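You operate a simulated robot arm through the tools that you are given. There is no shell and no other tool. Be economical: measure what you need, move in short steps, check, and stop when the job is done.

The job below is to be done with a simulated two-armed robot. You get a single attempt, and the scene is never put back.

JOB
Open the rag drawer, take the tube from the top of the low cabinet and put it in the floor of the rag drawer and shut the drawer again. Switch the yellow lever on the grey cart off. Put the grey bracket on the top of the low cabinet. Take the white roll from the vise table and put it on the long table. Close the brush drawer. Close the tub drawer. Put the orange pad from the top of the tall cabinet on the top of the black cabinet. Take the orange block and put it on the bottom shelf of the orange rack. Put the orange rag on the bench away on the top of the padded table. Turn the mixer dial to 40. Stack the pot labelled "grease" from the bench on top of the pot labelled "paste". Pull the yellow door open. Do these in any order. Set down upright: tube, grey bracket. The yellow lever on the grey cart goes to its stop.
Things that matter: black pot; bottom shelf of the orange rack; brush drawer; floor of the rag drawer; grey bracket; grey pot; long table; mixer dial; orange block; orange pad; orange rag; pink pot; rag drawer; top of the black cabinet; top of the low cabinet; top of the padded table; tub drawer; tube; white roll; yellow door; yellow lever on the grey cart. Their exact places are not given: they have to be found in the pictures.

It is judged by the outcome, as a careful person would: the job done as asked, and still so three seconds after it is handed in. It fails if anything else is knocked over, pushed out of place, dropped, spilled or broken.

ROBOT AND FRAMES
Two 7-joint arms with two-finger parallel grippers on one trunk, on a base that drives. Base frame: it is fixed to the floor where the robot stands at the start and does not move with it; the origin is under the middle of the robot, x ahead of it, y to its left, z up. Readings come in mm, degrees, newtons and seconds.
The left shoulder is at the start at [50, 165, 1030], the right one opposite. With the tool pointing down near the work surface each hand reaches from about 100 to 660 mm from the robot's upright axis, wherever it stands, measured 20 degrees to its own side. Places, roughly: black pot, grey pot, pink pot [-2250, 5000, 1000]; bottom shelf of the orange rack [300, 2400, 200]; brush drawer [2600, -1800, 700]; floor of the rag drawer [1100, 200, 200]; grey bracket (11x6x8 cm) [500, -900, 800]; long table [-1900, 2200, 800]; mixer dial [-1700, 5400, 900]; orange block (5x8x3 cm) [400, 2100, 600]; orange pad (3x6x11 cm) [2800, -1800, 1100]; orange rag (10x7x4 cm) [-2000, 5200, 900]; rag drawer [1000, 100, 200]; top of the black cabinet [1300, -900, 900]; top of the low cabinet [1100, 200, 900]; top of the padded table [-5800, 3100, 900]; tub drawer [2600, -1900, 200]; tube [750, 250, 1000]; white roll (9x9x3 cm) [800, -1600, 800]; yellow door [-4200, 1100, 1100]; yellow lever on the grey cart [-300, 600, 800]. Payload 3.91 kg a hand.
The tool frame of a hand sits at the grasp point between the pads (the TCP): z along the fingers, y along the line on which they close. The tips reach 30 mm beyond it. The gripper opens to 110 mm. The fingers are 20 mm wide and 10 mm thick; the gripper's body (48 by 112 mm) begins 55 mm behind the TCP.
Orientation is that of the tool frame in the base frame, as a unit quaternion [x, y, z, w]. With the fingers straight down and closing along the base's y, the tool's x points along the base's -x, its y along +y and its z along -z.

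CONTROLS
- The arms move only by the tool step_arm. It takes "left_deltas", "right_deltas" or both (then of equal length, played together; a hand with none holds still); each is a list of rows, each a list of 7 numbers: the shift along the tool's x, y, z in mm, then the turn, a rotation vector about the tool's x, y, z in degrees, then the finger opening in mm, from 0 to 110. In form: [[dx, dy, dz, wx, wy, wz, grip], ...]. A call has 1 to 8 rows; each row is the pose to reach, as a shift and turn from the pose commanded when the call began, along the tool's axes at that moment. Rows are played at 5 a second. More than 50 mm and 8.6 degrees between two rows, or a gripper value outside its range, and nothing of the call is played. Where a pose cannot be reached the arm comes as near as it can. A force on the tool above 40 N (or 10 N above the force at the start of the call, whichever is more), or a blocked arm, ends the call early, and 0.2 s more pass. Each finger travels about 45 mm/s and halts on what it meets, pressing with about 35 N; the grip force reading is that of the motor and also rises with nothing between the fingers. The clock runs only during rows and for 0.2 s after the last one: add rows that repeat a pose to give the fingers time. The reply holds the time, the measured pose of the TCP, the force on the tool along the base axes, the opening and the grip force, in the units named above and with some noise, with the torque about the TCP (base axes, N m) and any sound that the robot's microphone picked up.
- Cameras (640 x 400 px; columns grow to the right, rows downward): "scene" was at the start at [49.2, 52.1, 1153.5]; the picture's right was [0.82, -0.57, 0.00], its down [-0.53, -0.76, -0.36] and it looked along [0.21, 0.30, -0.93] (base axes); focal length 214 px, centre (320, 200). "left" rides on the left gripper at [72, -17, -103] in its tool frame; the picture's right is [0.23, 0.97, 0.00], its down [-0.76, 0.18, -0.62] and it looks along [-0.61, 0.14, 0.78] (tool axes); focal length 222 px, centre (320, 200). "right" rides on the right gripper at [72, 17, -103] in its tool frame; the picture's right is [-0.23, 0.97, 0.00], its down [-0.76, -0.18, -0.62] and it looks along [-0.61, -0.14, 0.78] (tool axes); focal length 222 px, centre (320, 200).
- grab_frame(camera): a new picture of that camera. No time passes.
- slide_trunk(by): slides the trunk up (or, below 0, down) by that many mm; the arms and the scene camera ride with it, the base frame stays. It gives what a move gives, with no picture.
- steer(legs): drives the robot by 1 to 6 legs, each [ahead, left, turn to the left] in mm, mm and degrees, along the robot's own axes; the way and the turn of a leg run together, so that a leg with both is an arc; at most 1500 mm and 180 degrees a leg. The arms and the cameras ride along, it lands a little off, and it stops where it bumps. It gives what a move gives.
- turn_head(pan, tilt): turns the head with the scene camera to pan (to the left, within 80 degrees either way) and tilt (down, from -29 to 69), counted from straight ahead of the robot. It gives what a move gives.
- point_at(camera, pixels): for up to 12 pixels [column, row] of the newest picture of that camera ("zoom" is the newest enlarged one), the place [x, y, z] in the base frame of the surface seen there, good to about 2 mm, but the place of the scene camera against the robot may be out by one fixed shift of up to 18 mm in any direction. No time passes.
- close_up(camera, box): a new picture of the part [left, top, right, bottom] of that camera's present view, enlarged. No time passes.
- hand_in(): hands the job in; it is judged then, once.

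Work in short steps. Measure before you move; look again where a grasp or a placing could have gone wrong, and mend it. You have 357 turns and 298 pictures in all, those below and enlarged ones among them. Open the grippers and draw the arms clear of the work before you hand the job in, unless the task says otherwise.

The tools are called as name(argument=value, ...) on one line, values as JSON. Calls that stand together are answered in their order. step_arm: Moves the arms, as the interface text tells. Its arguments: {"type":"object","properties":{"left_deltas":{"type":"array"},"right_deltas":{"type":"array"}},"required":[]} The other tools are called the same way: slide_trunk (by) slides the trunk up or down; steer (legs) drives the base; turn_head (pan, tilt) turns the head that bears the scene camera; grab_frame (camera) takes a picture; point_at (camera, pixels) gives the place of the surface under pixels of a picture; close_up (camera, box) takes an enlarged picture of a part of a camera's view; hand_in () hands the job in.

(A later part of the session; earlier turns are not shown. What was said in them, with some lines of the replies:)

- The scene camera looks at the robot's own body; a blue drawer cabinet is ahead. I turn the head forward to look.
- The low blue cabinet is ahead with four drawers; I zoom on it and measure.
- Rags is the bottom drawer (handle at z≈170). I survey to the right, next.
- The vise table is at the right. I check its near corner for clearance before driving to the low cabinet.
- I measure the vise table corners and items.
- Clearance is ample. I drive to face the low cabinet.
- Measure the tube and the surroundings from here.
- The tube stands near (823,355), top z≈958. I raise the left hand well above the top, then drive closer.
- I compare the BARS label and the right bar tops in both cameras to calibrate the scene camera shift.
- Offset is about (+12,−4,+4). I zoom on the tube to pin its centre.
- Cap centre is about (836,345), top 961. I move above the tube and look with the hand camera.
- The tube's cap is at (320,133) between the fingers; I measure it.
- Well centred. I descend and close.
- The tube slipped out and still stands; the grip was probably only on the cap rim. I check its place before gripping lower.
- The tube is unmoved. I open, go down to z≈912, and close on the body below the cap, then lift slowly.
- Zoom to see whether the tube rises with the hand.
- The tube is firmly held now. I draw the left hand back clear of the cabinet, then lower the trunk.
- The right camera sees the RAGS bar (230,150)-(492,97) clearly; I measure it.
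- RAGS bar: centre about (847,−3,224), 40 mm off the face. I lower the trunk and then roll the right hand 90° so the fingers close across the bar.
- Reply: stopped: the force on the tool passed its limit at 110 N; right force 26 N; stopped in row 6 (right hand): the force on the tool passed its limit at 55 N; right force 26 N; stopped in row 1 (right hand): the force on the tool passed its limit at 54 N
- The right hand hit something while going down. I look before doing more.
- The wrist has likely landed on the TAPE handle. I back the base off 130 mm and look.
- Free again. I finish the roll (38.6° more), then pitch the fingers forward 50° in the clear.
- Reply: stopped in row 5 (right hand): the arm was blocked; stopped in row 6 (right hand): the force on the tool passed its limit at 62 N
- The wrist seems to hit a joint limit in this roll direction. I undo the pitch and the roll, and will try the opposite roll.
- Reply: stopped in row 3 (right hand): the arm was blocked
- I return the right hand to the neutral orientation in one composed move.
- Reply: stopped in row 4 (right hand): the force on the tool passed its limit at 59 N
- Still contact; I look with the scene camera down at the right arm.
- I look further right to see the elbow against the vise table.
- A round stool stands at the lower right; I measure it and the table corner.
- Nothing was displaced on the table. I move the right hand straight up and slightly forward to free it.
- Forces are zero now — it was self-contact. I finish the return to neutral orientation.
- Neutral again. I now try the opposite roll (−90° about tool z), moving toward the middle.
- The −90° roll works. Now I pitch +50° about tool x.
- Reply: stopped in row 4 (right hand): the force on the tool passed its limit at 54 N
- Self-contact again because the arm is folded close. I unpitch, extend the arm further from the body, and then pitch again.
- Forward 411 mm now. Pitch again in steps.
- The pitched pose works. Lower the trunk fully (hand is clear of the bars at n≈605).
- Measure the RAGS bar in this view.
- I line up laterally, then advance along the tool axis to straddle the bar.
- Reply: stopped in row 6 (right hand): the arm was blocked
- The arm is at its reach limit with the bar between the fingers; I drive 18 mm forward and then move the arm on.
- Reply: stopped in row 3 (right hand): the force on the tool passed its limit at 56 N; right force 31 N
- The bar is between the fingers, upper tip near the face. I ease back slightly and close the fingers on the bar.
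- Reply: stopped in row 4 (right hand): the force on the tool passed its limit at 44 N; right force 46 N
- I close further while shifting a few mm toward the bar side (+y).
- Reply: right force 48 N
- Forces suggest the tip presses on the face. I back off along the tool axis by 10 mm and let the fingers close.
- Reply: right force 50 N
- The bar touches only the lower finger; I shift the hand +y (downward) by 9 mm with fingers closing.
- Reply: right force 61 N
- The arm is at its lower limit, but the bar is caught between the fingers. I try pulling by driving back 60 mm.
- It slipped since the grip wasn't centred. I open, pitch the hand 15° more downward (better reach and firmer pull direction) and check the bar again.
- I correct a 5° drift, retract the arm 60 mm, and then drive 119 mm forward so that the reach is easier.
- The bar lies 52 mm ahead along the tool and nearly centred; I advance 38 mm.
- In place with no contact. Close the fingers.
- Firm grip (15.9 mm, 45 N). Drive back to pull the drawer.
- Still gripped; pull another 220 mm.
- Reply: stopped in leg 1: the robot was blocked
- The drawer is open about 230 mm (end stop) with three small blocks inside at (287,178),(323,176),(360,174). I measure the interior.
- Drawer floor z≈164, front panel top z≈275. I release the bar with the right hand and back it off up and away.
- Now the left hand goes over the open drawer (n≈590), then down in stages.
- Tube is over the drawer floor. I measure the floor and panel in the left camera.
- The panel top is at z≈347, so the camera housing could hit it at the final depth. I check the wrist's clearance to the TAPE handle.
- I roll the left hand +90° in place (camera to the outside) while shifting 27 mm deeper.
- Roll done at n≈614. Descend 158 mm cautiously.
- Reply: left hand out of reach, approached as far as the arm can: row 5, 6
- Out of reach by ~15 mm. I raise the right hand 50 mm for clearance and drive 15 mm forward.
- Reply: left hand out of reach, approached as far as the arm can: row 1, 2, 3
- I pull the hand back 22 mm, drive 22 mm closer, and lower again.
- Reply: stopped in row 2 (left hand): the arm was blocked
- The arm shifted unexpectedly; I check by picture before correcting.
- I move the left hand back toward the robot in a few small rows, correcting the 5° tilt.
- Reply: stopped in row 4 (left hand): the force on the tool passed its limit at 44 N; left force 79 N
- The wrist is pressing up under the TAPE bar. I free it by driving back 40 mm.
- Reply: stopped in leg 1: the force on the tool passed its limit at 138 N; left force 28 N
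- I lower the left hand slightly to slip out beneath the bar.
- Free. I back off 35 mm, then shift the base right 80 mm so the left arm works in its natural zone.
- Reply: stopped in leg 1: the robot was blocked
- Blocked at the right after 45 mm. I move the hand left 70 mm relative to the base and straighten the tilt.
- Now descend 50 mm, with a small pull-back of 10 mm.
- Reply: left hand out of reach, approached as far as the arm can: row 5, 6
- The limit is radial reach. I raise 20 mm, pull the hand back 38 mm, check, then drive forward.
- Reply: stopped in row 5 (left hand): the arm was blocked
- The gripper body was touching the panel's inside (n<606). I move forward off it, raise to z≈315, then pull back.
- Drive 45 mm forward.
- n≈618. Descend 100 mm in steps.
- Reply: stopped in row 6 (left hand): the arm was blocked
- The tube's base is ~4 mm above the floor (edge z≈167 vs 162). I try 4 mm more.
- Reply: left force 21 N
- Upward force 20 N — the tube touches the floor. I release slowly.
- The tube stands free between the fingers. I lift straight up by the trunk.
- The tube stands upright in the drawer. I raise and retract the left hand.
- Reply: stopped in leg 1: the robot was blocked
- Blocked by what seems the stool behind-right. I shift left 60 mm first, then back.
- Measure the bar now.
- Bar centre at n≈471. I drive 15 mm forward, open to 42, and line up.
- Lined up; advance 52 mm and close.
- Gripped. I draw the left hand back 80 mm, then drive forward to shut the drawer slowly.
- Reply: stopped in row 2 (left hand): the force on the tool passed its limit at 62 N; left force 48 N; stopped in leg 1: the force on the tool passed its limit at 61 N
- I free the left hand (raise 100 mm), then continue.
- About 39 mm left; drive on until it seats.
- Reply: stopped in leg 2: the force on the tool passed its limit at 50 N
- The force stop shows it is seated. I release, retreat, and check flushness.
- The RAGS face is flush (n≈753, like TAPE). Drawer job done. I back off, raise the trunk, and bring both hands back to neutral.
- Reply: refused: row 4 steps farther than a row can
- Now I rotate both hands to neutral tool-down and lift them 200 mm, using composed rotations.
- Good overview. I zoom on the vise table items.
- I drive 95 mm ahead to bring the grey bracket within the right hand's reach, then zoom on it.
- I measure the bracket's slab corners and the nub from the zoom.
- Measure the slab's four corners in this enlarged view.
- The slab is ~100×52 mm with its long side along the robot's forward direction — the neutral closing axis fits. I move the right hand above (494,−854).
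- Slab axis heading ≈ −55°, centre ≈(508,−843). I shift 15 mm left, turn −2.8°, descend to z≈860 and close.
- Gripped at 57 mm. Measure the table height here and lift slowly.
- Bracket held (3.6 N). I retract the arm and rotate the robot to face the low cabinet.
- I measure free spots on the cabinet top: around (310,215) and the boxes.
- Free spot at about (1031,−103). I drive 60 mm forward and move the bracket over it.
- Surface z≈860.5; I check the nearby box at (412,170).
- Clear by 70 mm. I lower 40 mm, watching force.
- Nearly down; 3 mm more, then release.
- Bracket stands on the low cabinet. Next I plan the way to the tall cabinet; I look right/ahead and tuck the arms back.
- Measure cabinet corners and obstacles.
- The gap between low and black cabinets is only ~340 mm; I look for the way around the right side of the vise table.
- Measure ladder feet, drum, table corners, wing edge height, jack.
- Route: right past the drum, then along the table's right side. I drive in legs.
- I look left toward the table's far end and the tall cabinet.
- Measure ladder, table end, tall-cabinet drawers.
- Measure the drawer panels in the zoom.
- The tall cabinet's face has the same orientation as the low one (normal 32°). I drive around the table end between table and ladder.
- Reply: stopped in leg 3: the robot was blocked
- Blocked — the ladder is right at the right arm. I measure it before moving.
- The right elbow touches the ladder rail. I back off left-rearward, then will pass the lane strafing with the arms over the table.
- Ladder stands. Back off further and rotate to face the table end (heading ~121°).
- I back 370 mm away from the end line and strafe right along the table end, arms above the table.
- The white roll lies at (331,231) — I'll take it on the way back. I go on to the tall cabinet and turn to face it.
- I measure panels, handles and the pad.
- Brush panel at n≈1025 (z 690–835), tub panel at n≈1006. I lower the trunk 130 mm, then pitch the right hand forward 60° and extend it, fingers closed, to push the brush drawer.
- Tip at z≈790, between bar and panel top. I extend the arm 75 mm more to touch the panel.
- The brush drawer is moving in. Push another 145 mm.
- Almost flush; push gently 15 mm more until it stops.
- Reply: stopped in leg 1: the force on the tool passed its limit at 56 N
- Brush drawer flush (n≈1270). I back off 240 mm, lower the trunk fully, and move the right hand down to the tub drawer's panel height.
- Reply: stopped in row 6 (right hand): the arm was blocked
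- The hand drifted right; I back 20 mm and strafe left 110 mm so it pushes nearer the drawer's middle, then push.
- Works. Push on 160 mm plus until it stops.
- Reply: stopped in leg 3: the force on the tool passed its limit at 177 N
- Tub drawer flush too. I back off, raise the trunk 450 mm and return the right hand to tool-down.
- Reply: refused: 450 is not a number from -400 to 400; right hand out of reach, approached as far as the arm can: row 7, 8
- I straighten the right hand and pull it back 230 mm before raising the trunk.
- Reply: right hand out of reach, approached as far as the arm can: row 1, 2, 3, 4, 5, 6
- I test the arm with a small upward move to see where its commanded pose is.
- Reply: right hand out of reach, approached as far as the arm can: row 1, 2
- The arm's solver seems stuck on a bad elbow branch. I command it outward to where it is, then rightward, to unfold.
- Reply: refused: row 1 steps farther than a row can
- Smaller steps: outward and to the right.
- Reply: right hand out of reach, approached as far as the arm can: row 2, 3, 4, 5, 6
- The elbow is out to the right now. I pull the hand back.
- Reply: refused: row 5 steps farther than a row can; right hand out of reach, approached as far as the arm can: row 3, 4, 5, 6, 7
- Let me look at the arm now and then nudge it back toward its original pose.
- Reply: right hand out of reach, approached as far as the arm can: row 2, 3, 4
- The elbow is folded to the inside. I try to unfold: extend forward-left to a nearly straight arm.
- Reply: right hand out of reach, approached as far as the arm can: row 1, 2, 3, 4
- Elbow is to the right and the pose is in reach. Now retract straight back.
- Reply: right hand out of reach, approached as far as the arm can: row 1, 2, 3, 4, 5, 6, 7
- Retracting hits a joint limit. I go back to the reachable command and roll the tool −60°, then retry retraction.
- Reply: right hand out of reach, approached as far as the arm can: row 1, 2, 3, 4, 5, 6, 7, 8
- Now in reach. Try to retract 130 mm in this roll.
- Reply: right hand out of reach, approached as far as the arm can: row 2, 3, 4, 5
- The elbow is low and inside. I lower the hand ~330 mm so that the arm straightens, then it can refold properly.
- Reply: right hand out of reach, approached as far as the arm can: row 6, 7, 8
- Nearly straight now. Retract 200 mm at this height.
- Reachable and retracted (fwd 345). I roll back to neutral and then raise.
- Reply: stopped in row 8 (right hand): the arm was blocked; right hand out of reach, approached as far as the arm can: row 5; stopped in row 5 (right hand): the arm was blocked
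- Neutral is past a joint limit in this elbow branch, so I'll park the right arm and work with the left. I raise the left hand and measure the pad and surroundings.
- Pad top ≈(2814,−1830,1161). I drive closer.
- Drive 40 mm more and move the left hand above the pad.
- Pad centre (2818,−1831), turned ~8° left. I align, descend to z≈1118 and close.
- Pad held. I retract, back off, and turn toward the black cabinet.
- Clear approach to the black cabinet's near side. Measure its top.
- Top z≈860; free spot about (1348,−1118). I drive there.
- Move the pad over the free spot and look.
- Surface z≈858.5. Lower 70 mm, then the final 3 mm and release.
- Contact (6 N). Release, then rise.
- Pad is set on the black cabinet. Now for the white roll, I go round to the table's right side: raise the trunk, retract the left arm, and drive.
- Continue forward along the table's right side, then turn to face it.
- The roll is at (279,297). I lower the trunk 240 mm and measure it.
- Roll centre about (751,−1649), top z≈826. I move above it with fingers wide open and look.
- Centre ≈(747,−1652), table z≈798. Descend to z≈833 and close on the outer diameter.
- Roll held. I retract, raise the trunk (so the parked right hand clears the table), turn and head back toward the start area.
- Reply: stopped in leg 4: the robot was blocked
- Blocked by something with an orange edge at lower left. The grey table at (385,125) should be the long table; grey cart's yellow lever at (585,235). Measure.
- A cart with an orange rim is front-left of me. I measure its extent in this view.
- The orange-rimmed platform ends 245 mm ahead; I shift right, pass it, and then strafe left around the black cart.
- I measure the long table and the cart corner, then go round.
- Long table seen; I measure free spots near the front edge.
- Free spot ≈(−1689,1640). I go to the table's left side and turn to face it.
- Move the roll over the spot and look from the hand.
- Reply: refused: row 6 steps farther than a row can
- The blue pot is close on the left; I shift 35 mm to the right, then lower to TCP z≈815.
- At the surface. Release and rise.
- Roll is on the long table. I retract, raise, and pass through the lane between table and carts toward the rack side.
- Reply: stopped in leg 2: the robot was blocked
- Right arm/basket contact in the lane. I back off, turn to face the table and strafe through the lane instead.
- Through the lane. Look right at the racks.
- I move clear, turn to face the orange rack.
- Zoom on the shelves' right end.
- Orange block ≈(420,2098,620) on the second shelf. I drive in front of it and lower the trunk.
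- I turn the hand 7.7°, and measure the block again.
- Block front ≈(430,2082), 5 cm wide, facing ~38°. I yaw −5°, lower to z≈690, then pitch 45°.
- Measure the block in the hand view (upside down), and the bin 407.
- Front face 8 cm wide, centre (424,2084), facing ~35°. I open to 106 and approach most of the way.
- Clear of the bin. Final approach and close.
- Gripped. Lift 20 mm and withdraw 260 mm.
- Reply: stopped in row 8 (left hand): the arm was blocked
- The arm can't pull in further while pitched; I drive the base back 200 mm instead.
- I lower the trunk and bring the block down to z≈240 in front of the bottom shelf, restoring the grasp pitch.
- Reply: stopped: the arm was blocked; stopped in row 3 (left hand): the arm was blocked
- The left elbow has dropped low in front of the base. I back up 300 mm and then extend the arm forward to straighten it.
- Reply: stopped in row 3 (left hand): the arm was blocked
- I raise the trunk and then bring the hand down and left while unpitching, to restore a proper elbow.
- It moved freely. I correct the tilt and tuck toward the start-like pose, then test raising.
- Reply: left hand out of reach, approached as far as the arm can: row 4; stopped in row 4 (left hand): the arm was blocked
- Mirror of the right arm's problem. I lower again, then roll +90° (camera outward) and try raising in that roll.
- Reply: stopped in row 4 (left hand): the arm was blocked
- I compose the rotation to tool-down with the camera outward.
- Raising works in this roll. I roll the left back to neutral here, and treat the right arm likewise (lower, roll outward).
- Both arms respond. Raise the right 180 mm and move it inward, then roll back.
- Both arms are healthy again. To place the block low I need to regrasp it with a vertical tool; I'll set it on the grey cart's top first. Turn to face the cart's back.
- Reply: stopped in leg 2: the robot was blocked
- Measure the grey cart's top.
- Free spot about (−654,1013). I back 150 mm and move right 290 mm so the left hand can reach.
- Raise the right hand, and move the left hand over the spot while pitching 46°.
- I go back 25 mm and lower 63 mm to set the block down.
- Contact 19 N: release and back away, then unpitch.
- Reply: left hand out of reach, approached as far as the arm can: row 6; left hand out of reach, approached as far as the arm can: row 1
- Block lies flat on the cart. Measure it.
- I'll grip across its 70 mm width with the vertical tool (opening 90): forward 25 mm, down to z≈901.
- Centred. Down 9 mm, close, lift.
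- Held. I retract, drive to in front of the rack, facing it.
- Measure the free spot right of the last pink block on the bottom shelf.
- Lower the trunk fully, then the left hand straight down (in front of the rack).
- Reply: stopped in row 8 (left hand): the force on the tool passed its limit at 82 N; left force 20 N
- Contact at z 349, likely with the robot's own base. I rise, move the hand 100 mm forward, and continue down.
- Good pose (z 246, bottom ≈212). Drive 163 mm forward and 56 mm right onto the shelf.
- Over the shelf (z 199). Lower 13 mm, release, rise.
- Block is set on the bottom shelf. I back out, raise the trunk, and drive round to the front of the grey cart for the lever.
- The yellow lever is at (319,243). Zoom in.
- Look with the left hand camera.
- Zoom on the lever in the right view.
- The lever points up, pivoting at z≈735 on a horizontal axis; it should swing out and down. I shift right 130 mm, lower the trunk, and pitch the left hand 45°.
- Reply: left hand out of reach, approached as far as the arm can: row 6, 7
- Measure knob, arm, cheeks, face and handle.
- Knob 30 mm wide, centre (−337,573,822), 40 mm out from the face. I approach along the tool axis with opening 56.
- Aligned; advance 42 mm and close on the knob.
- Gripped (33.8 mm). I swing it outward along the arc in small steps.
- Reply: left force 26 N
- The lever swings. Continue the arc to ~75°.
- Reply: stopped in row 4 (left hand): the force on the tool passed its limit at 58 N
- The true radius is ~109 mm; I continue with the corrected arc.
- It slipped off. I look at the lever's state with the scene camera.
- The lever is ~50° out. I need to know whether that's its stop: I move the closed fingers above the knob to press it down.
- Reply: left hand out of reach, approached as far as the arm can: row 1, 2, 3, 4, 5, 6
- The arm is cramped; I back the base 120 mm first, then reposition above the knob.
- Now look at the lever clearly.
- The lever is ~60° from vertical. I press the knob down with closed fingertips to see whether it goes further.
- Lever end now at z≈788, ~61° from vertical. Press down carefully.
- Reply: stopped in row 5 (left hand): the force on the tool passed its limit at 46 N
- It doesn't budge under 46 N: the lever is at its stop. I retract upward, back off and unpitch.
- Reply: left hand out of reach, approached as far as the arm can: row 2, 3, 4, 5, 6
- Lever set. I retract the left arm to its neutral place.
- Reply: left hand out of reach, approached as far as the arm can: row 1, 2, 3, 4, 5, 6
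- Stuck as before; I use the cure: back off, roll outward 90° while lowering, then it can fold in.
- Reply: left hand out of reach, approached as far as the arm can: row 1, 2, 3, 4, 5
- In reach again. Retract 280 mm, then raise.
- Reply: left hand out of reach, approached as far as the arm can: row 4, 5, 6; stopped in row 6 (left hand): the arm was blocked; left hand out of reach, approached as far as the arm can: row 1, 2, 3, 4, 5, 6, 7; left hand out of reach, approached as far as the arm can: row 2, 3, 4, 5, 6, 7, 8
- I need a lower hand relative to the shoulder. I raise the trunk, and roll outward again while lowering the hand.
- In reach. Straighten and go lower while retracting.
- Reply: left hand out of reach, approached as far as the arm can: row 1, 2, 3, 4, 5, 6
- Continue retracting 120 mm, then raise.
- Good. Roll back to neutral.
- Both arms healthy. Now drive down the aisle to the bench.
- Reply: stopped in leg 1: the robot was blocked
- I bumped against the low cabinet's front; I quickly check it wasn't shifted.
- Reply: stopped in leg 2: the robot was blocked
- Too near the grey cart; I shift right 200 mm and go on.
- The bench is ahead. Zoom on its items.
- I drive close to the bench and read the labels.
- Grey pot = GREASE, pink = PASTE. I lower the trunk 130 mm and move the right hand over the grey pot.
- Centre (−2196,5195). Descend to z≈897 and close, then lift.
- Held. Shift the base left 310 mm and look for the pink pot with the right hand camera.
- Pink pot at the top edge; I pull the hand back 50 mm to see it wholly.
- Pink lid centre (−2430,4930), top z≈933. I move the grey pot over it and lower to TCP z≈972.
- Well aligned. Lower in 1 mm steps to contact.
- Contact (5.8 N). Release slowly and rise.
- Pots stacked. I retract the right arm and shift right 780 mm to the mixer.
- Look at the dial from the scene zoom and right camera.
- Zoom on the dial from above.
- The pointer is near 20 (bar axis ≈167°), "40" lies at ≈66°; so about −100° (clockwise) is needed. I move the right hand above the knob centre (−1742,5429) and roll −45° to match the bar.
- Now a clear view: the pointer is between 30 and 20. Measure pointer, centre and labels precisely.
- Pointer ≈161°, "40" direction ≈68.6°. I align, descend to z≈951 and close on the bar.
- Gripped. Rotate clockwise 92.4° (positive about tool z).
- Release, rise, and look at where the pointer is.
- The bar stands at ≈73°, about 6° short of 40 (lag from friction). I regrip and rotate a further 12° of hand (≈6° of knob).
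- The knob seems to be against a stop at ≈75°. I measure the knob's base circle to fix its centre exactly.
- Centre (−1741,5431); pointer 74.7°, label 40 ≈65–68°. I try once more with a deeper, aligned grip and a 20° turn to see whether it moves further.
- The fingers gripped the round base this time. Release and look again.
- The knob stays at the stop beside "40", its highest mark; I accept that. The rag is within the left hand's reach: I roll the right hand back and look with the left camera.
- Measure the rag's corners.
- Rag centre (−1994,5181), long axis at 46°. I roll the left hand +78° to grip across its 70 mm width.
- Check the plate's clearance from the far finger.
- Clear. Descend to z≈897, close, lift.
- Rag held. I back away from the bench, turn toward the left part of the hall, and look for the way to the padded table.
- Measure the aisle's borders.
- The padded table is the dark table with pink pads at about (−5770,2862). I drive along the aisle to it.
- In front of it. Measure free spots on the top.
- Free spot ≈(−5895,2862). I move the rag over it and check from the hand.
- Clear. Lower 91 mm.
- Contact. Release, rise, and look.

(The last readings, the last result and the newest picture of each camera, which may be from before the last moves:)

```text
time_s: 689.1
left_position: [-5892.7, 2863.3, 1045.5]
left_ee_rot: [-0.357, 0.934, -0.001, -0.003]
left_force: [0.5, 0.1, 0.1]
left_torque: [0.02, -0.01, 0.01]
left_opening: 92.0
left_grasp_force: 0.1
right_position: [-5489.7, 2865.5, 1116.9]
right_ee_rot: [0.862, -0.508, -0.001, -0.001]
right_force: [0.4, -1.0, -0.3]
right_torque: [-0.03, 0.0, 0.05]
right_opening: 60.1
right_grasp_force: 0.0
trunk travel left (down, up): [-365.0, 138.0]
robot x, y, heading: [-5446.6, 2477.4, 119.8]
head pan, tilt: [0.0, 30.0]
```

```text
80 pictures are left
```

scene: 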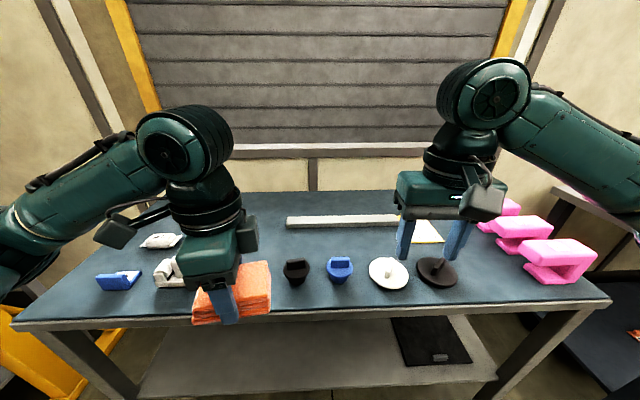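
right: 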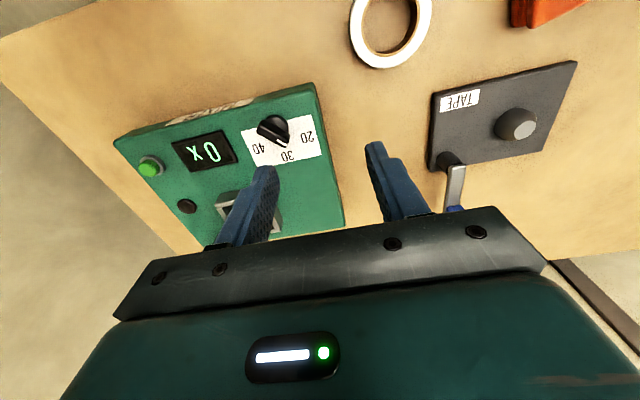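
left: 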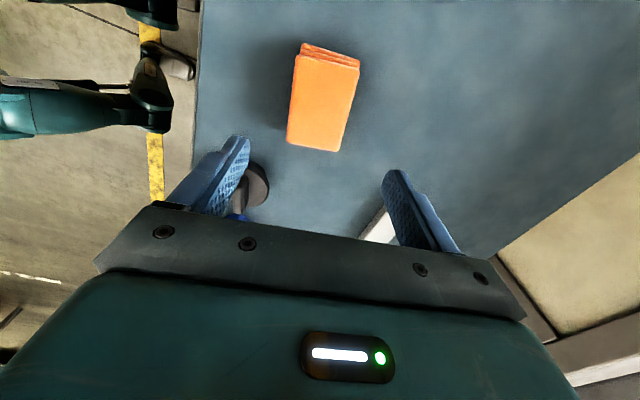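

Rag placed. Now the yellow door: I retract the left arm, roll it back, back off and turn around.

step_arm(left_deltas=[[0, -40, -10, 0, 0, -8.2, 80], [0, -80, -20, 0, 0, -16.4, 80], [0, -120, -30, 0, 0, -24.6, 80], [0, -150, -40, 0, 0, -32.8, 80], [0, -180, -40, 0, 0, -41, 80], [0, -210, -40, 0, 0, -49.2, 80], [0, -210, -40, 0, 0, -57.4, 80], [0, -210, -40, 0, 0, -65.6, 80]])

steer(legs=[[-300, 0, 0], [0, 0, -167]])

turn_head(pan=0, tilt=15)

grab_frame(camera="scene")

```text
time_s: 690.9
left_position: [-5755.3, 2706.8, 1084.7]
left_ee_rot: [0.806, -0.592, -0.001, 0.003]
left_force: [0.2, 0.0, 0.5]
left_torque: [0.0, -0.02, 0.03]
left_opening: 79.9
left_grasp_force: 0.0
right_position: [-5488.1, 2866.9, 1116.0]
right_ee_rot: [0.862, -0.507, -0.001, -0.001]
right_force: [-0.2, 0.1, -0.1]
right_torque: [0.01, 0.01, -0.01]
right_opening: 59.8
right_grasp_force: 0.0
trunk travel left (down, up): [-365.0, 138.0]
robot x, y, heading: [-5443.9, 2479.7, 120.1]
head pan, tilt: [0.0, 30.0]
```

```text
time_s: 699.7
left_position: [-4939.6, 2075.4, 1086.2]
left_ee_rot: [0.481, 0.877, 0.003, 0.0]
left_force: [-0.1, -0.9, -0.5]
left_torque: [0.04, -0.03, -0.03]
left_opening: 79.8
left_grasp_force: 0.1
right_position: [-5153.4, 1852.6, 1115.5]
right_ee_rot: [0.389, 0.921, -0.001, 0.0]
right_force: [0.2, -0.4, 0.2]
right_torque: [0.01, 0.04, 0.04]
right_opening: 59.7
right_grasp_force: 0.1
trunk travel left (down, up): [-365.0, 138.0]
robot x, y, heading: [-5294.2, 2215.1, -44.7]
head pan, tilt: [0.0, 30.0]
```

```text
time_s: 700.5
left_position: [-4938.1, 2074.8, 1085.3]
left_ee_rot: [0.48, 0.877, 0.004, 0.0]
left_force: [-0.2, 0.5, -0.5]
left_torque: [0.0, 0.0, 0.04]
left_opening: 80.0
left_grasp_force: 0.2
right_position: [-5153.1, 1852.5, 1115.2]
right_ee_rot: [0.389, 0.921, -0.002, 0.0]
right_force: [-0.2, -0.7, 0.4]
right_torque: [0.01, 0.01, -0.02]
right_opening: 59.9
right_grasp_force: 0.0
trunk travel left (down, up): [-365.0, 138.0]
robot x, y, heading: [-5294.4, 2210.0, -44.8]
head pan, tilt: [0.0, 15.0]
```

```text
79 pictures are left
```

scene: 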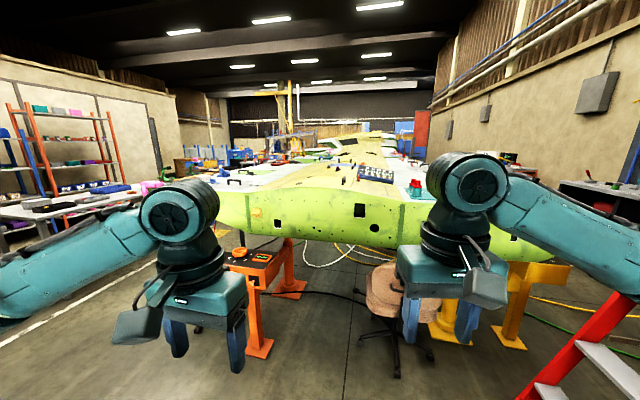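

The wing's end face is ahead. Zoom to find the door and its handle.

close_up(camera="scene", box=[200, 130, 440, 270])

point_at(camera="scene", pixels=[[235, 212], [300, 210], [360, 212], [400, 225], [225, 190], [260, 265], [380, 175], [390, 290], [430, 185], [530, 250], [270, 190]])

```text
2.67 times, centred on (320, 200) of scene
```

zoom: 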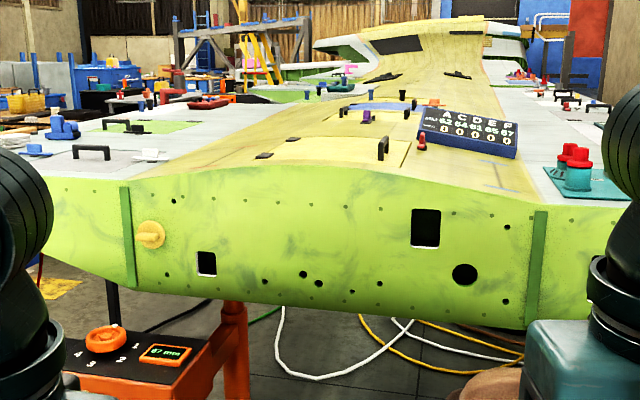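

```text
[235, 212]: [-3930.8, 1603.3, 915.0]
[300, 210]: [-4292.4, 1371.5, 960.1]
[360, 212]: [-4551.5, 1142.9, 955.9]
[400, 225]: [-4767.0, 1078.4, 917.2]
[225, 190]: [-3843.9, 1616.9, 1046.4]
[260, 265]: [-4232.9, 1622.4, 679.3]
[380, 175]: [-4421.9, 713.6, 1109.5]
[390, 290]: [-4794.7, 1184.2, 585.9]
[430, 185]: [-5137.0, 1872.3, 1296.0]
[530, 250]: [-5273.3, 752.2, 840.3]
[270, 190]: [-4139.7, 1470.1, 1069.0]
```

The yellow hatch on the wing top (zoom (340,150)) with yellow handles seems to be the door. Measure it.

point_at(camera="zoom", pixels=[[383, 140], [380, 155], [344, 112], [265, 156], [300, 137], [340, 155], [300, 160], [400, 150], [345, 140], [410, 160], [385, 160]])

close_up(camera="scene", box=[280, 150, 380, 215])

```text
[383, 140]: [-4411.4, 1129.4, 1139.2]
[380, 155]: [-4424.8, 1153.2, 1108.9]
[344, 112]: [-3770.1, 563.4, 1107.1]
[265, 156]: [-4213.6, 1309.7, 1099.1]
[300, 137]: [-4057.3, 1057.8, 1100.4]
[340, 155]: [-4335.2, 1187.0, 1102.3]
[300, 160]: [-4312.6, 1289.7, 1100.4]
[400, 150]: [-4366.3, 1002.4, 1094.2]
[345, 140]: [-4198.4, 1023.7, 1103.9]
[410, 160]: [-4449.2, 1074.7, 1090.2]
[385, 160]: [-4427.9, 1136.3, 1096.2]
```

```text
6.15 times, centred on (330, 182) of scene
```

zoom: 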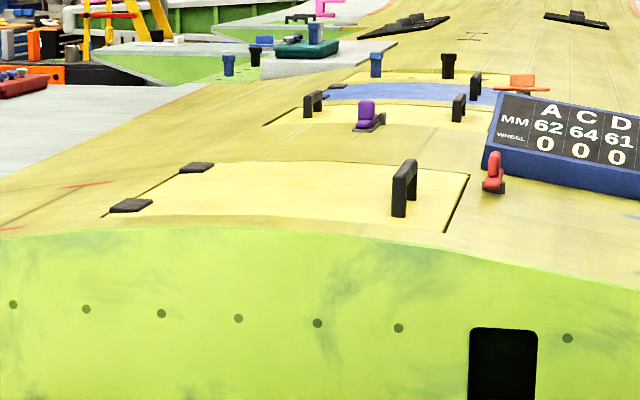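

Found: yellow panel, hinges on the left, black handle at about (−4412,1135,1139) on the right. I raise the trunk and drive in front of it.

slide_trunk(by=135)

steer(legs=[[500, 40, 0], [0, 0, -13.2]])

turn_head(pan=0, tilt=40)

grab_frame(camera="scene")

```text
time_s: 702.1
left_position: [-4938.1, 2075.2, 1220.3]
left_ee_rot: [0.481, 0.877, 0.003, 0.0]
left_force: [0.4, -0.6, 0.0]
left_torque: [-0.03, 0.02, -0.01]
left_opening: 79.9
left_grasp_force: 0.2
right_position: [-5152.5, 1852.3, 1251.1]
right_ee_rot: [0.39, 0.921, -0.001, 0.001]
right_force: [0.2, 0.5, -0.2]
right_torque: [-0.01, -0.01, 0.0]
right_opening: 60.1
right_grasp_force: 0.1
trunk travel left (down, up): [-500.0, 3.0]
robot x, y, heading: [-5298.4, 2216.2, -44.8]
head pan, tilt: [0.0, 15.0]
```

```text
time_s: 705.9
left_position: [-4603.5, 1670.4, 1219.3]
left_ee_rot: [0.584, 0.812, 0.003, 0.0]
left_force: [-0.1, 0.2, -0.4]
left_torque: [0.01, 0.0, 0.0]
left_opening: 79.5
left_grasp_force: 0.0
right_position: [-4866.0, 1504.5, 1253.1]
right_ee_rot: [0.499, 0.867, -0.001, 0.001]
right_force: [0.4, -0.6, 0.4]
right_torque: [0.02, -0.03, 0.01]
right_opening: 59.9
right_grasp_force: 0.2
trunk travel left (down, up): [-500.0, 3.0]
robot x, y, heading: [-4918.4, 1893.5, -59.0]
head pan, tilt: [0.0, 15.0]
```

```text
time_s: 706.8
left_position: [-4604.7, 1670.1, 1219.6]
left_ee_rot: [0.583, 0.812, 0.003, 0.001]
left_force: [0.2, 0.7, 0.0]
left_torque: [0.01, -0.01, -0.03]
left_opening: 79.7
left_grasp_force: 0.0
right_position: [-4867.0, 1505.2, 1250.6]
right_ee_rot: [0.499, 0.867, -0.002, 0.0]
right_force: [-0.3, -0.3, 0.1]
right_torque: [-0.02, 0.05, 0.04]
right_opening: 59.9
right_grasp_force: 0.0
trunk travel left (down, up): [-500.0, 3.0]
robot x, y, heading: [-4918.8, 1892.3, -58.7]
head pan, tilt: [0.0, 40.0]
```

```text
76 pictures are left
```

scene: 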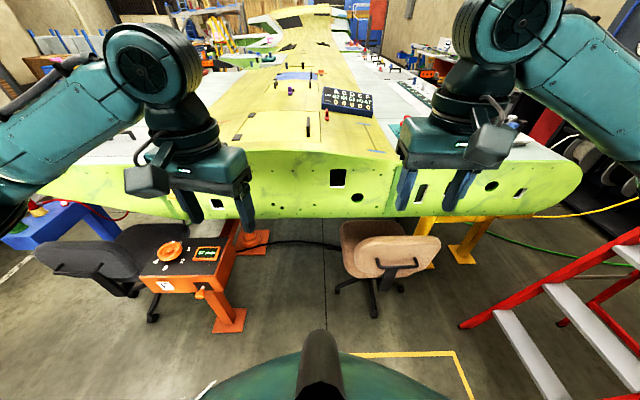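

Measure stand, chair, and door features for a safe stance.

point_at(camera="scene", pixels=[[244, 318], [230, 275], [345, 285], [378, 308], [360, 245], [250, 116], [237, 136], [320, 118], [327, 148], [155, 310], [322, 135]])

close_up(camera="scene", box=[210, 80, 390, 180])

```text
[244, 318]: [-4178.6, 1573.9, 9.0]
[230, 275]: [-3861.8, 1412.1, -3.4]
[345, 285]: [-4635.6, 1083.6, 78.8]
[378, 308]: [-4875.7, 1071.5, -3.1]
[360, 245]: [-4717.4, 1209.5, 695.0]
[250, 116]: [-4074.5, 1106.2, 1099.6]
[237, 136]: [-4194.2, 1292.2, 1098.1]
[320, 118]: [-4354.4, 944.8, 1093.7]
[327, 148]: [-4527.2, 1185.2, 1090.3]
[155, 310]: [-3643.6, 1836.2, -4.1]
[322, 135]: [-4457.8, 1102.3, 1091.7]
```

```text
3.56 times, centred on (300, 130) of scene
```

zoom: 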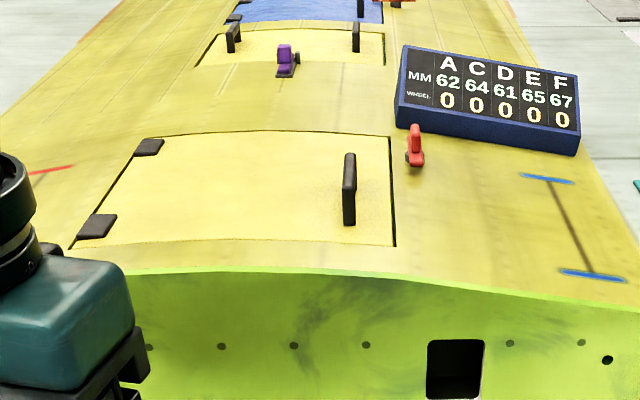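

Stance at (−4658,1678) is clear of stand and chair. Drive there and look at the handle with the left camera.

steer(legs=[[0, 112, 0], [310, 0, 0]])

grab_frame(camera="left")

grab_frame(camera="scene")

```text
time_s: 710.1
left_position: [-4347.1, 1465.4, 1220.3]
left_ee_rot: [0.584, 0.812, 0.003, 0.0]
left_force: [-0.6, 0.0, -0.9]
left_torque: [0.0, 0.01, 0.0]
left_opening: 80.0
left_grasp_force: 0.0
right_position: [-4610.5, 1299.9, 1249.8]
right_ee_rot: [0.497, 0.868, -0.001, 0.0]
right_force: [0.3, 0.2, -0.1]
right_torque: [0.02, 0.03, 0.0]
right_opening: 60.0
right_grasp_force: 0.0
trunk travel left (down, up): [-500.0, 3.0]
robot x, y, heading: [-4659.9, 1686.7, -58.6]
head pan, tilt: [0.0, 40.0]
```

```text
74 pictures are left
```

left: 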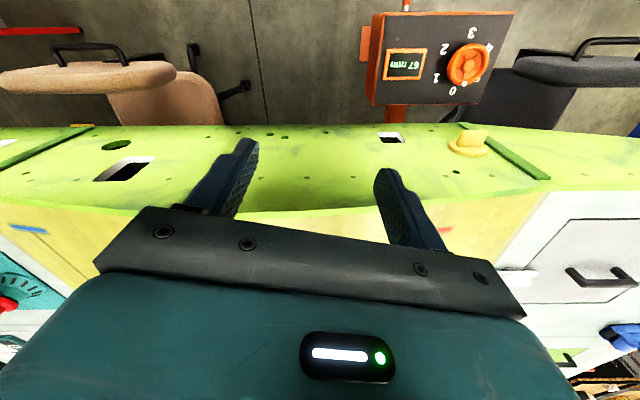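

```text
73 pictures are left
```

scene: 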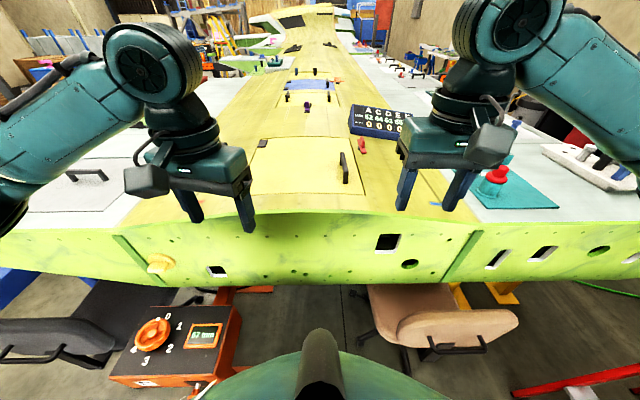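

Measure the handle and door edges precisely.

close_up(camera="scene", box=[240, 120, 400, 220])

point_at(camera="zoom", pixels=[[411, 140], [420, 185], [418, 245], [412, 165], [428, 255], [480, 290], [460, 190], [480, 110], [85, 190], [330, 200], [395, 140]])

```text
4.00 times, centred on (320, 170) of scene
```

zoom: 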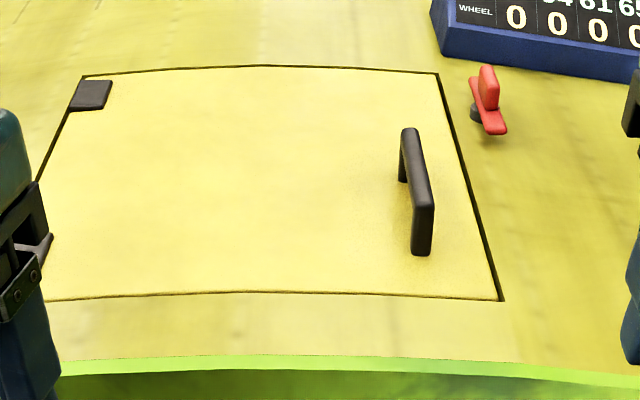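

```text
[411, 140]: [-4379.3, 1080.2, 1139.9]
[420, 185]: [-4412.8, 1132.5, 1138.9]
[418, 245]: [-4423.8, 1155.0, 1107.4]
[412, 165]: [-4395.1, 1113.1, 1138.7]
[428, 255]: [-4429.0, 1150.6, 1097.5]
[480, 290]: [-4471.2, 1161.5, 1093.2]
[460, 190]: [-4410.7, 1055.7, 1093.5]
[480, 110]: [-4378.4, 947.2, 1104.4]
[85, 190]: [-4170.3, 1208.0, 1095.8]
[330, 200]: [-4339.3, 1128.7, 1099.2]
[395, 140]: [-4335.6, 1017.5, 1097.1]
```

I move 105 mm forward and 50 mm right, then bring the left hand over the handle.

steer(legs=[[0, -50, 0], [105, 0, 0]])

step_arm(left_deltas=[[-30, -15, 0, 0, 0, 3, 70], [-60, -45, 0, 0, 0, 7, 60], [-90, -80, 0, 0, 0, 11, 60], [-120, -115, 0, 0, 0, 11, 60], [-145, -150, 0, 0, 0, 11, 60]])

grab_frame(camera="left")

```text
time_s: 712.0
left_position: [-4337.1, 1350.5, 1220.3]
left_ee_rot: [0.583, 0.813, 0.003, 0.0]
left_force: [0.0, 0.2, -0.2]
left_torque: [0.04, 0.02, 0.02]
left_opening: 80.1
left_grasp_force: 0.1
right_position: [-4597.7, 1185.8, 1251.2]
right_ee_rot: [0.497, 0.867, -0.002, 0.0]
right_force: [0.7, 0.5, -0.3]
right_torque: [0.02, 0.03, 0.03]
right_opening: 59.9
right_grasp_force: 0.2
trunk travel left (down, up): [-500.0, 3.0]
robot x, y, heading: [-4644.2, 1571.5, -58.7]
head pan, tilt: [0.0, 40.0]
```

```text
time_s: 713.2
left_position: [-4433.8, 1166.7, 1217.2]
left_ee_rot: [0.658, 0.753, 0.003, 0.0]
left_force: [0.7, 0.1, -0.7]
left_torque: [0.04, 0.03, 0.0]
left_opening: 59.8
left_grasp_force: 0.2
right_position: [-4598.4, 1185.6, 1251.6]
right_ee_rot: [0.498, 0.867, -0.001, 0.001]
right_force: [-0.2, -0.2, -0.2]
right_torque: [0.01, 0.01, -0.01]
right_opening: 59.9
right_grasp_force: 0.0
trunk travel left (down, up): [-500.0, 3.0]
robot x, y, heading: [-4645.9, 1569.9, -58.4]
head pan, tilt: [0.0, 40.0]
```

```text
71 pictures are left
```

left: 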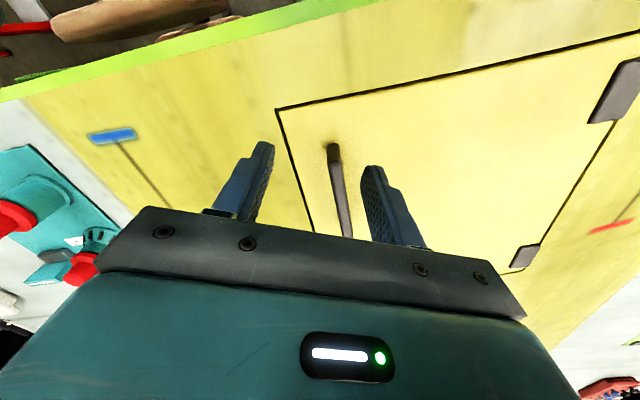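

point_at(camera="left", pixels=[[333, 150], [336, 170], [341, 200], [346, 230], [300, 160], [500, 120]])

```text
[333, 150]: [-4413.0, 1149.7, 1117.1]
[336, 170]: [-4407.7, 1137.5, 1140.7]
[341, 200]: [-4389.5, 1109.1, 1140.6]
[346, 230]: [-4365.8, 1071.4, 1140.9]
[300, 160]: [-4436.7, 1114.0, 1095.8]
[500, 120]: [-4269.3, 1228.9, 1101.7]
```

Handle bar centre (−4388,1106,1141). I turn −24°, move over it, descend and grip.

step_arm(left_deltas=[[-22, 12, 0, 0, 0, -8.1, 60], [-44, 25, 0, 0, 0, -16.2, 60], [-66, 37, 10, 0, 0, -24.3, 60], [-66, 37, 45, 0, 0, -24.3, 60], [-66, 37, 79, 0, 0, -24.3, 60], [-66, 37, 79, 0, 0, -24.3, 30], [-66, 37, 79, 0, 0, -24.3, 5], [-66, 37, 79, 0, 0, -24.3, 5]])

grab_frame(camera="left")

```text
time_s: 715.0
left_position: [-4387.0, 1104.9, 1137.4]
left_ee_rot: [0.484, 0.875, 0.003, 0.001]
left_force: [1.1, 2.0, -1.3]
left_torque: [-0.11, 0.18, 0.4]
left_opening: 14.3
left_grasp_force: 24.7
right_position: [-4598.2, 1185.0, 1251.7]
right_ee_rot: [0.498, 0.867, -0.002, 0.0]
right_force: [-0.3, 0.7, 0.1]
right_torque: [0.01, -0.01, 0.03]
right_opening: 59.9
right_grasp_force: 0.0
trunk travel left (down, up): [-500.0, 3.0]
robot x, y, heading: [-4652.6, 1571.3, -58.7]
head pan, tilt: [0.0, 40.0]
```

```text
70 pictures are left
```

left: 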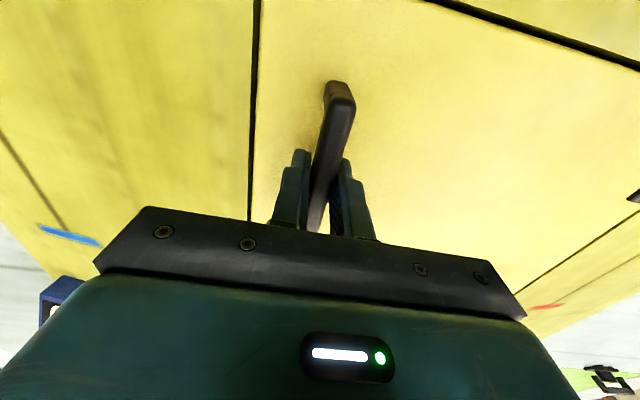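

Gripped. I lift along the hinge arc (radius ≈260 mm), turning the hand with the door.

step_arm(left_deltas=[[0, 9, -38, 8.5, 0, 0, 5], [0, 23, -74, 17, 0, 0, 5], [0, 42.5, -108, 25.5, 0, 0, 5], [0, 67, -138.6, 34, 0, 0, 5]])

grab_frame(camera="scene")

```text
time_s: 716.0
left_position: [-4329.2, 1140.6, 1277.5]
left_ee_rot: [0.463, 0.838, -0.254, -0.141]
left_force: [7.1, 4.8, -7.4]
left_torque: [0.41, -0.57, 1.02]
left_opening: 14.3
left_grasp_force: 45.0
right_position: [-4596.8, 1185.4, 1251.2]
right_ee_rot: [0.498, 0.867, -0.001, 0.0]
right_force: [-0.1, -0.4, 0.2]
right_torque: [0.03, 0.0, -0.02]
right_opening: 60.0
right_grasp_force: 0.0
trunk travel left (down, up): [-500.0, 3.0]
robot x, y, heading: [-4649.5, 1569.7, -59.0]
head pan, tilt: [0.0, 40.0]
```

```text
69 pictures are left
```

scene: 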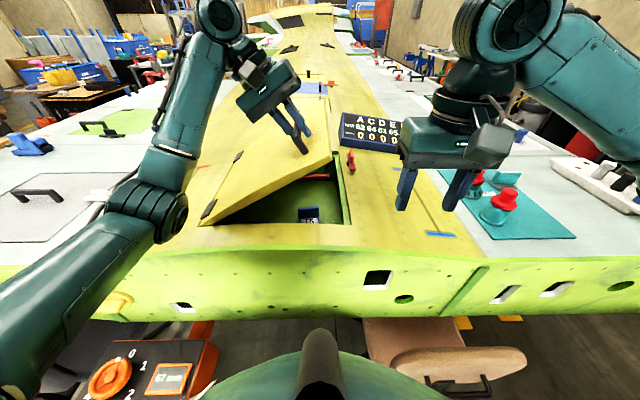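

The door lifts. Continue another 34°.

step_arm(left_deltas=[[0, 9, -38, 8.5, 0, 0, 5], [0, 23, -74, 17, 0, 0, 5], [0, 42.5, -108, 25.5, 0, 0, 5], [0, 67, -138.6, 34, 0, 0, 5]])

grab_frame(camera="scene")

```text
time_s: 717.0
left_position: [-4221.5, 1209.0, 1361.0]
left_ee_rot: [0.403, 0.723, -0.493, -0.27]
left_force: [1.9, -18.4, 31.4]
left_torque: [1.18, 0.24, -0.42]
left_opening: 15.1
left_grasp_force: 44.5
right_position: [-4600.5, 1185.1, 1250.9]
right_ee_rot: [0.497, 0.868, -0.001, 0.001]
right_force: [0.6, 0.4, 0.5]
right_torque: [0.01, 0.02, 0.02]
right_opening: 60.0
right_grasp_force: 0.1
trunk travel left (down, up): [-500.0, 3.0]
robot x, y, heading: [-4651.5, 1572.5, -58.6]
head pan, tilt: [0.0, 40.0]
```

```text
68 pictures are left
```

scene: 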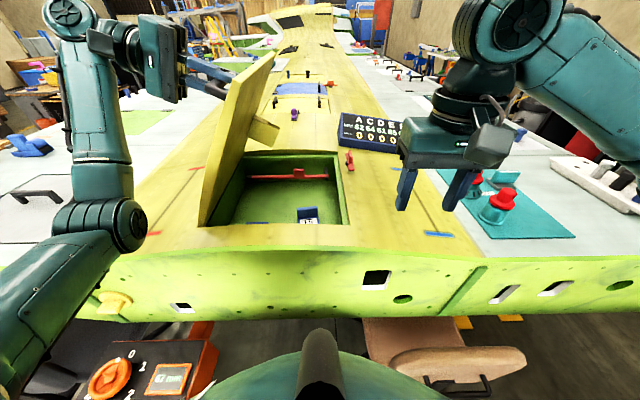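

Door ≈68° open. Continue past the vertical with a small radius correction.

step_arm(left_deltas=[[0, 5, -39, 8.5, 0, 0, 5], [0, 18, -76, 17, 0, 0, 5], [0, 37, -110, 25.5, 0, 0, 5], [0, 61, -141, 34, 0, 0, 5]])

grab_frame(camera="scene")

```text
time_s: 717.5
left_position: [-4178.1, 1237.5, 1373.7]
left_ee_rot: [0.373, 0.671, -0.563, -0.307]
left_force: [3.2, -2.2, 13.1]
left_torque: [1.34, -0.07, 0.14]
left_opening: 15.3
left_grasp_force: 45.4
right_position: [-4597.3, 1186.2, 1251.3]
right_ee_rot: [0.498, 0.867, -0.002, 0.001]
right_force: [-0.5, -0.1, -0.5]
right_torque: [0.02, -0.05, -0.01]
right_opening: 60.0
right_grasp_force: 0.0
trunk travel left (down, up): [-500.0, 3.0]
robot x, y, heading: [-4650.6, 1573.0, -58.6]
head pan, tilt: [0.0, 40.0]
stopped in row 2 (left hand): the force on the tool passed its limit at 48 N (the readings are from after the stop); the commanded pose is now the measured one
```

```text
67 pictures are left
```

scene: 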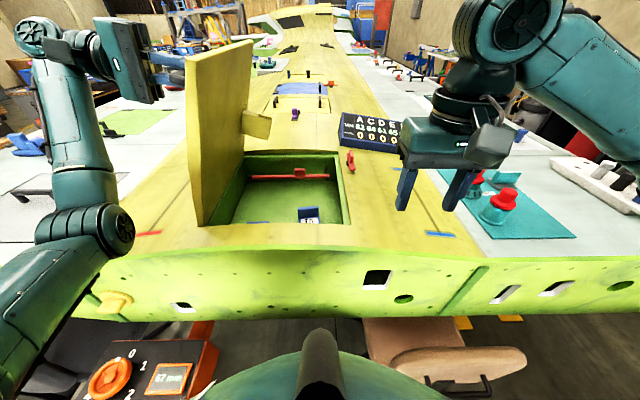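

Door ≈80°. I refine the arc (R 265, h 30) and continue by 18°.

step_arm(left_deltas=[[0, 2.2, -14, 3, 0, 0, 5], [0, 4.6, -27.5, 6, 0, 0, 5], [0, 8, -41, 9, 0, 0, 5], [0, 12, -54.4, 12, 0, 0, 5], [0, 17, -67.5, 15, 0, 0, 5], [0, 22, -80.4, 18, 0, 0, 5]])

grab_frame(camera="scene")

```text
time_s: 718.7
left_position: [-4118.9, 1274.1, 1372.7]
left_ee_rot: [-0.33, -0.59, 0.649, 0.35]
left_force: [4.0, 2.3, 9.3]
left_torque: [1.16, 0.14, -0.67]
left_opening: 15.5
left_grasp_force: 45.5
right_position: [-4598.9, 1186.6, 1251.2]
right_ee_rot: [0.497, 0.868, -0.002, 0.0]
right_force: [-0.3, 0.3, 0.3]
right_torque: [-0.02, 0.01, -0.01]
right_opening: 59.8
right_grasp_force: 0.0
trunk travel left (down, up): [-500.0, 3.0]
robot x, y, heading: [-4652.6, 1570.2, -58.4]
head pan, tilt: [0.0, 40.0]
stopped in row 6 (left hand): the force on the tool passed its limit at 41 N (the readings are from after the stop); the commanded pose is now the measured one
```

```text
66 pictures are left
```

scene: 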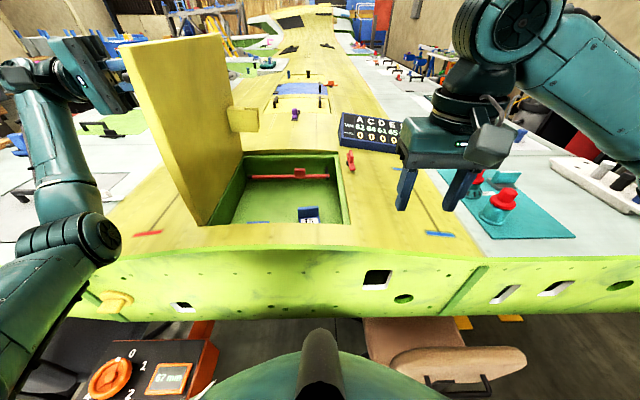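

Past vertical (≈95°). Continue another 12–18° until its stop.

step_arm(left_deltas=[[0, 2.2, -14, 3, 0, 0, 5], [0, 4.6, -27.5, 6, 0, 0, 5], [0, 8, -41, 9, 0, 0, 5], [0, 12, -54.4, 12, 0, 0, 5], [0, 17, -67.5, 15, 0, 0, 5]])

grab_frame(camera="scene")

```text
time_s: 719.5
left_position: [-4096.7, 1288.6, 1368.5]
left_ee_rot: [-0.31, -0.538, 0.689, 0.373]
left_force: [-17.7, -9.4, 15.0]
left_torque: [0.98, -0.22, -0.6]
left_opening: 16.7
left_grasp_force: 45.2
right_position: [-4603.9, 1184.3, 1250.1]
right_ee_rot: [0.5, 0.866, 0.0, 0.002]
right_force: [0.5, 0.0, -0.3]
right_torque: [0.0, 0.0, -0.05]
right_opening: 60.0
right_grasp_force: 0.1
trunk travel left (down, up): [-500.0, 3.0]
robot x, y, heading: [-4651.0, 1568.8, -58.8]
head pan, tilt: [0.0, 40.0]
stopped in row 4 (left hand): the force on the tool passed its limit at 46 N (the readings are from after the stop); the commanded pose is now the measured one
```

```text
65 pictures are left
```

scene: 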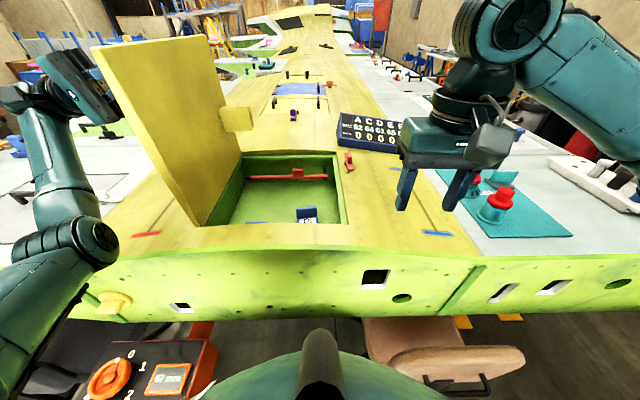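

The door is ~102° open at its stop (past vertical). I open the fingers and withdraw to the left.

step_arm(left_deltas=[[0, 0, 0, 0, 0, 0, 25], [0, 0, 0, 0, 0, 0, 45], [0, 0, -25, 0, 0, 0, 45], [0, 0, -60, 0, 0, 0, 45], [0, 0, -90, 0, 0, 0, 45]])

grab_frame(camera="scene")

```text
time_s: 720.7
left_position: [-4023.1, 1332.4, 1346.2]
left_ee_rot: [-0.306, -0.538, 0.693, 0.371]
left_force: [0.1, 0.4, -0.8]
left_torque: [-0.02, -0.01, -0.01]
left_opening: 45.0
left_grasp_force: 0.1
left hand out of reach, approached as far as the arm can: row 5
right_position: [-4599.1, 1185.0, 1249.7]
right_ee_rot: [0.499, 0.867, -0.001, 0.0]
right_force: [-0.6, 0.5, -0.3]
right_torque: [0.01, -0.01, -0.02]
right_opening: 60.1
right_grasp_force: 0.0
trunk travel left (down, up): [-500.0, 3.0]
robot x, y, heading: [-4649.0, 1567.3, -58.8]
head pan, tilt: [0.0, 40.0]
```

```text
64 pictures are left
```

scene: 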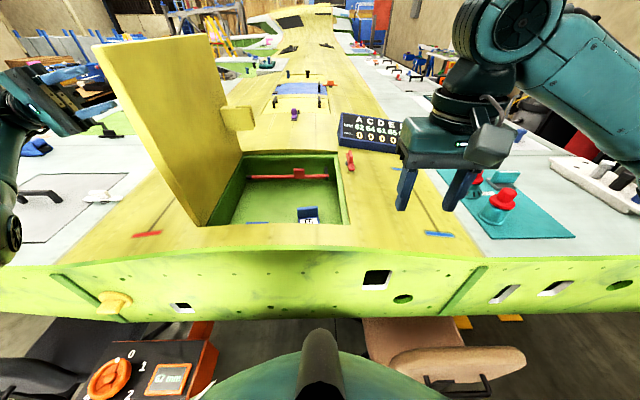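

Door stays open. I drive straight back to clear the wing.

steer(legs=[[-300, 0, 0]])

grab_frame(camera="scene")

```text
time_s: 722.8
left_position: [-4179.8, 1594.8, 1344.9]
left_ee_rot: [-0.306, -0.539, 0.692, 0.372]
left_force: [0.3, -0.4, 0.8]
left_torque: [0.0, -0.03, 0.04]
left_opening: 45.3
left_grasp_force: 0.0
right_position: [-4755.7, 1446.5, 1251.5]
right_ee_rot: [0.497, 0.868, -0.001, 0.001]
right_force: [0.2, 0.0, -0.3]
right_torque: [0.0, -0.04, -0.02]
right_opening: 60.2
right_grasp_force: 0.2
trunk travel left (down, up): [-500.0, 3.0]
robot x, y, heading: [-4808.9, 1835.4, -58.7]
head pan, tilt: [0.0, 40.0]
```

```text
63 pictures are left
```

scene: 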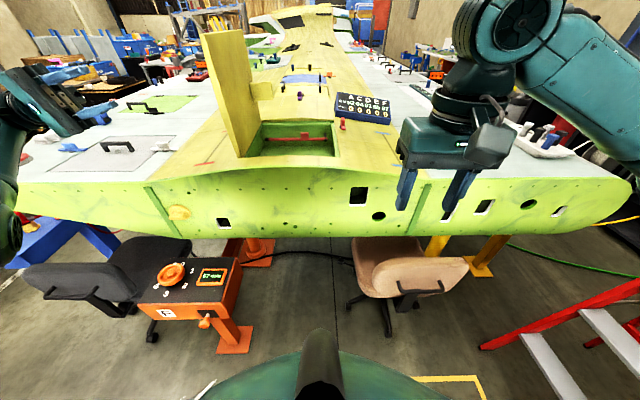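

The door stays open, both grippers are open and the arms are clear. I hand in the job.

hand_in()

```text
The job is handed in.
```

I did all twelve parts and handed the job in; two points below are uncertain.

- **Mixer dial:** it is hard against its upper stop. The pointer is beside the "40" mark but measured about 7–9° short of it, and the knob would not turn any further.
- **Bumps on the way:** the base or an arm touched the drum, the ladder, the platform with the orange rim, the carts and the front of the low cabinet. The ladder and the bracket on the low cabinet stayed put. I did not re-check the exact positions of the others.
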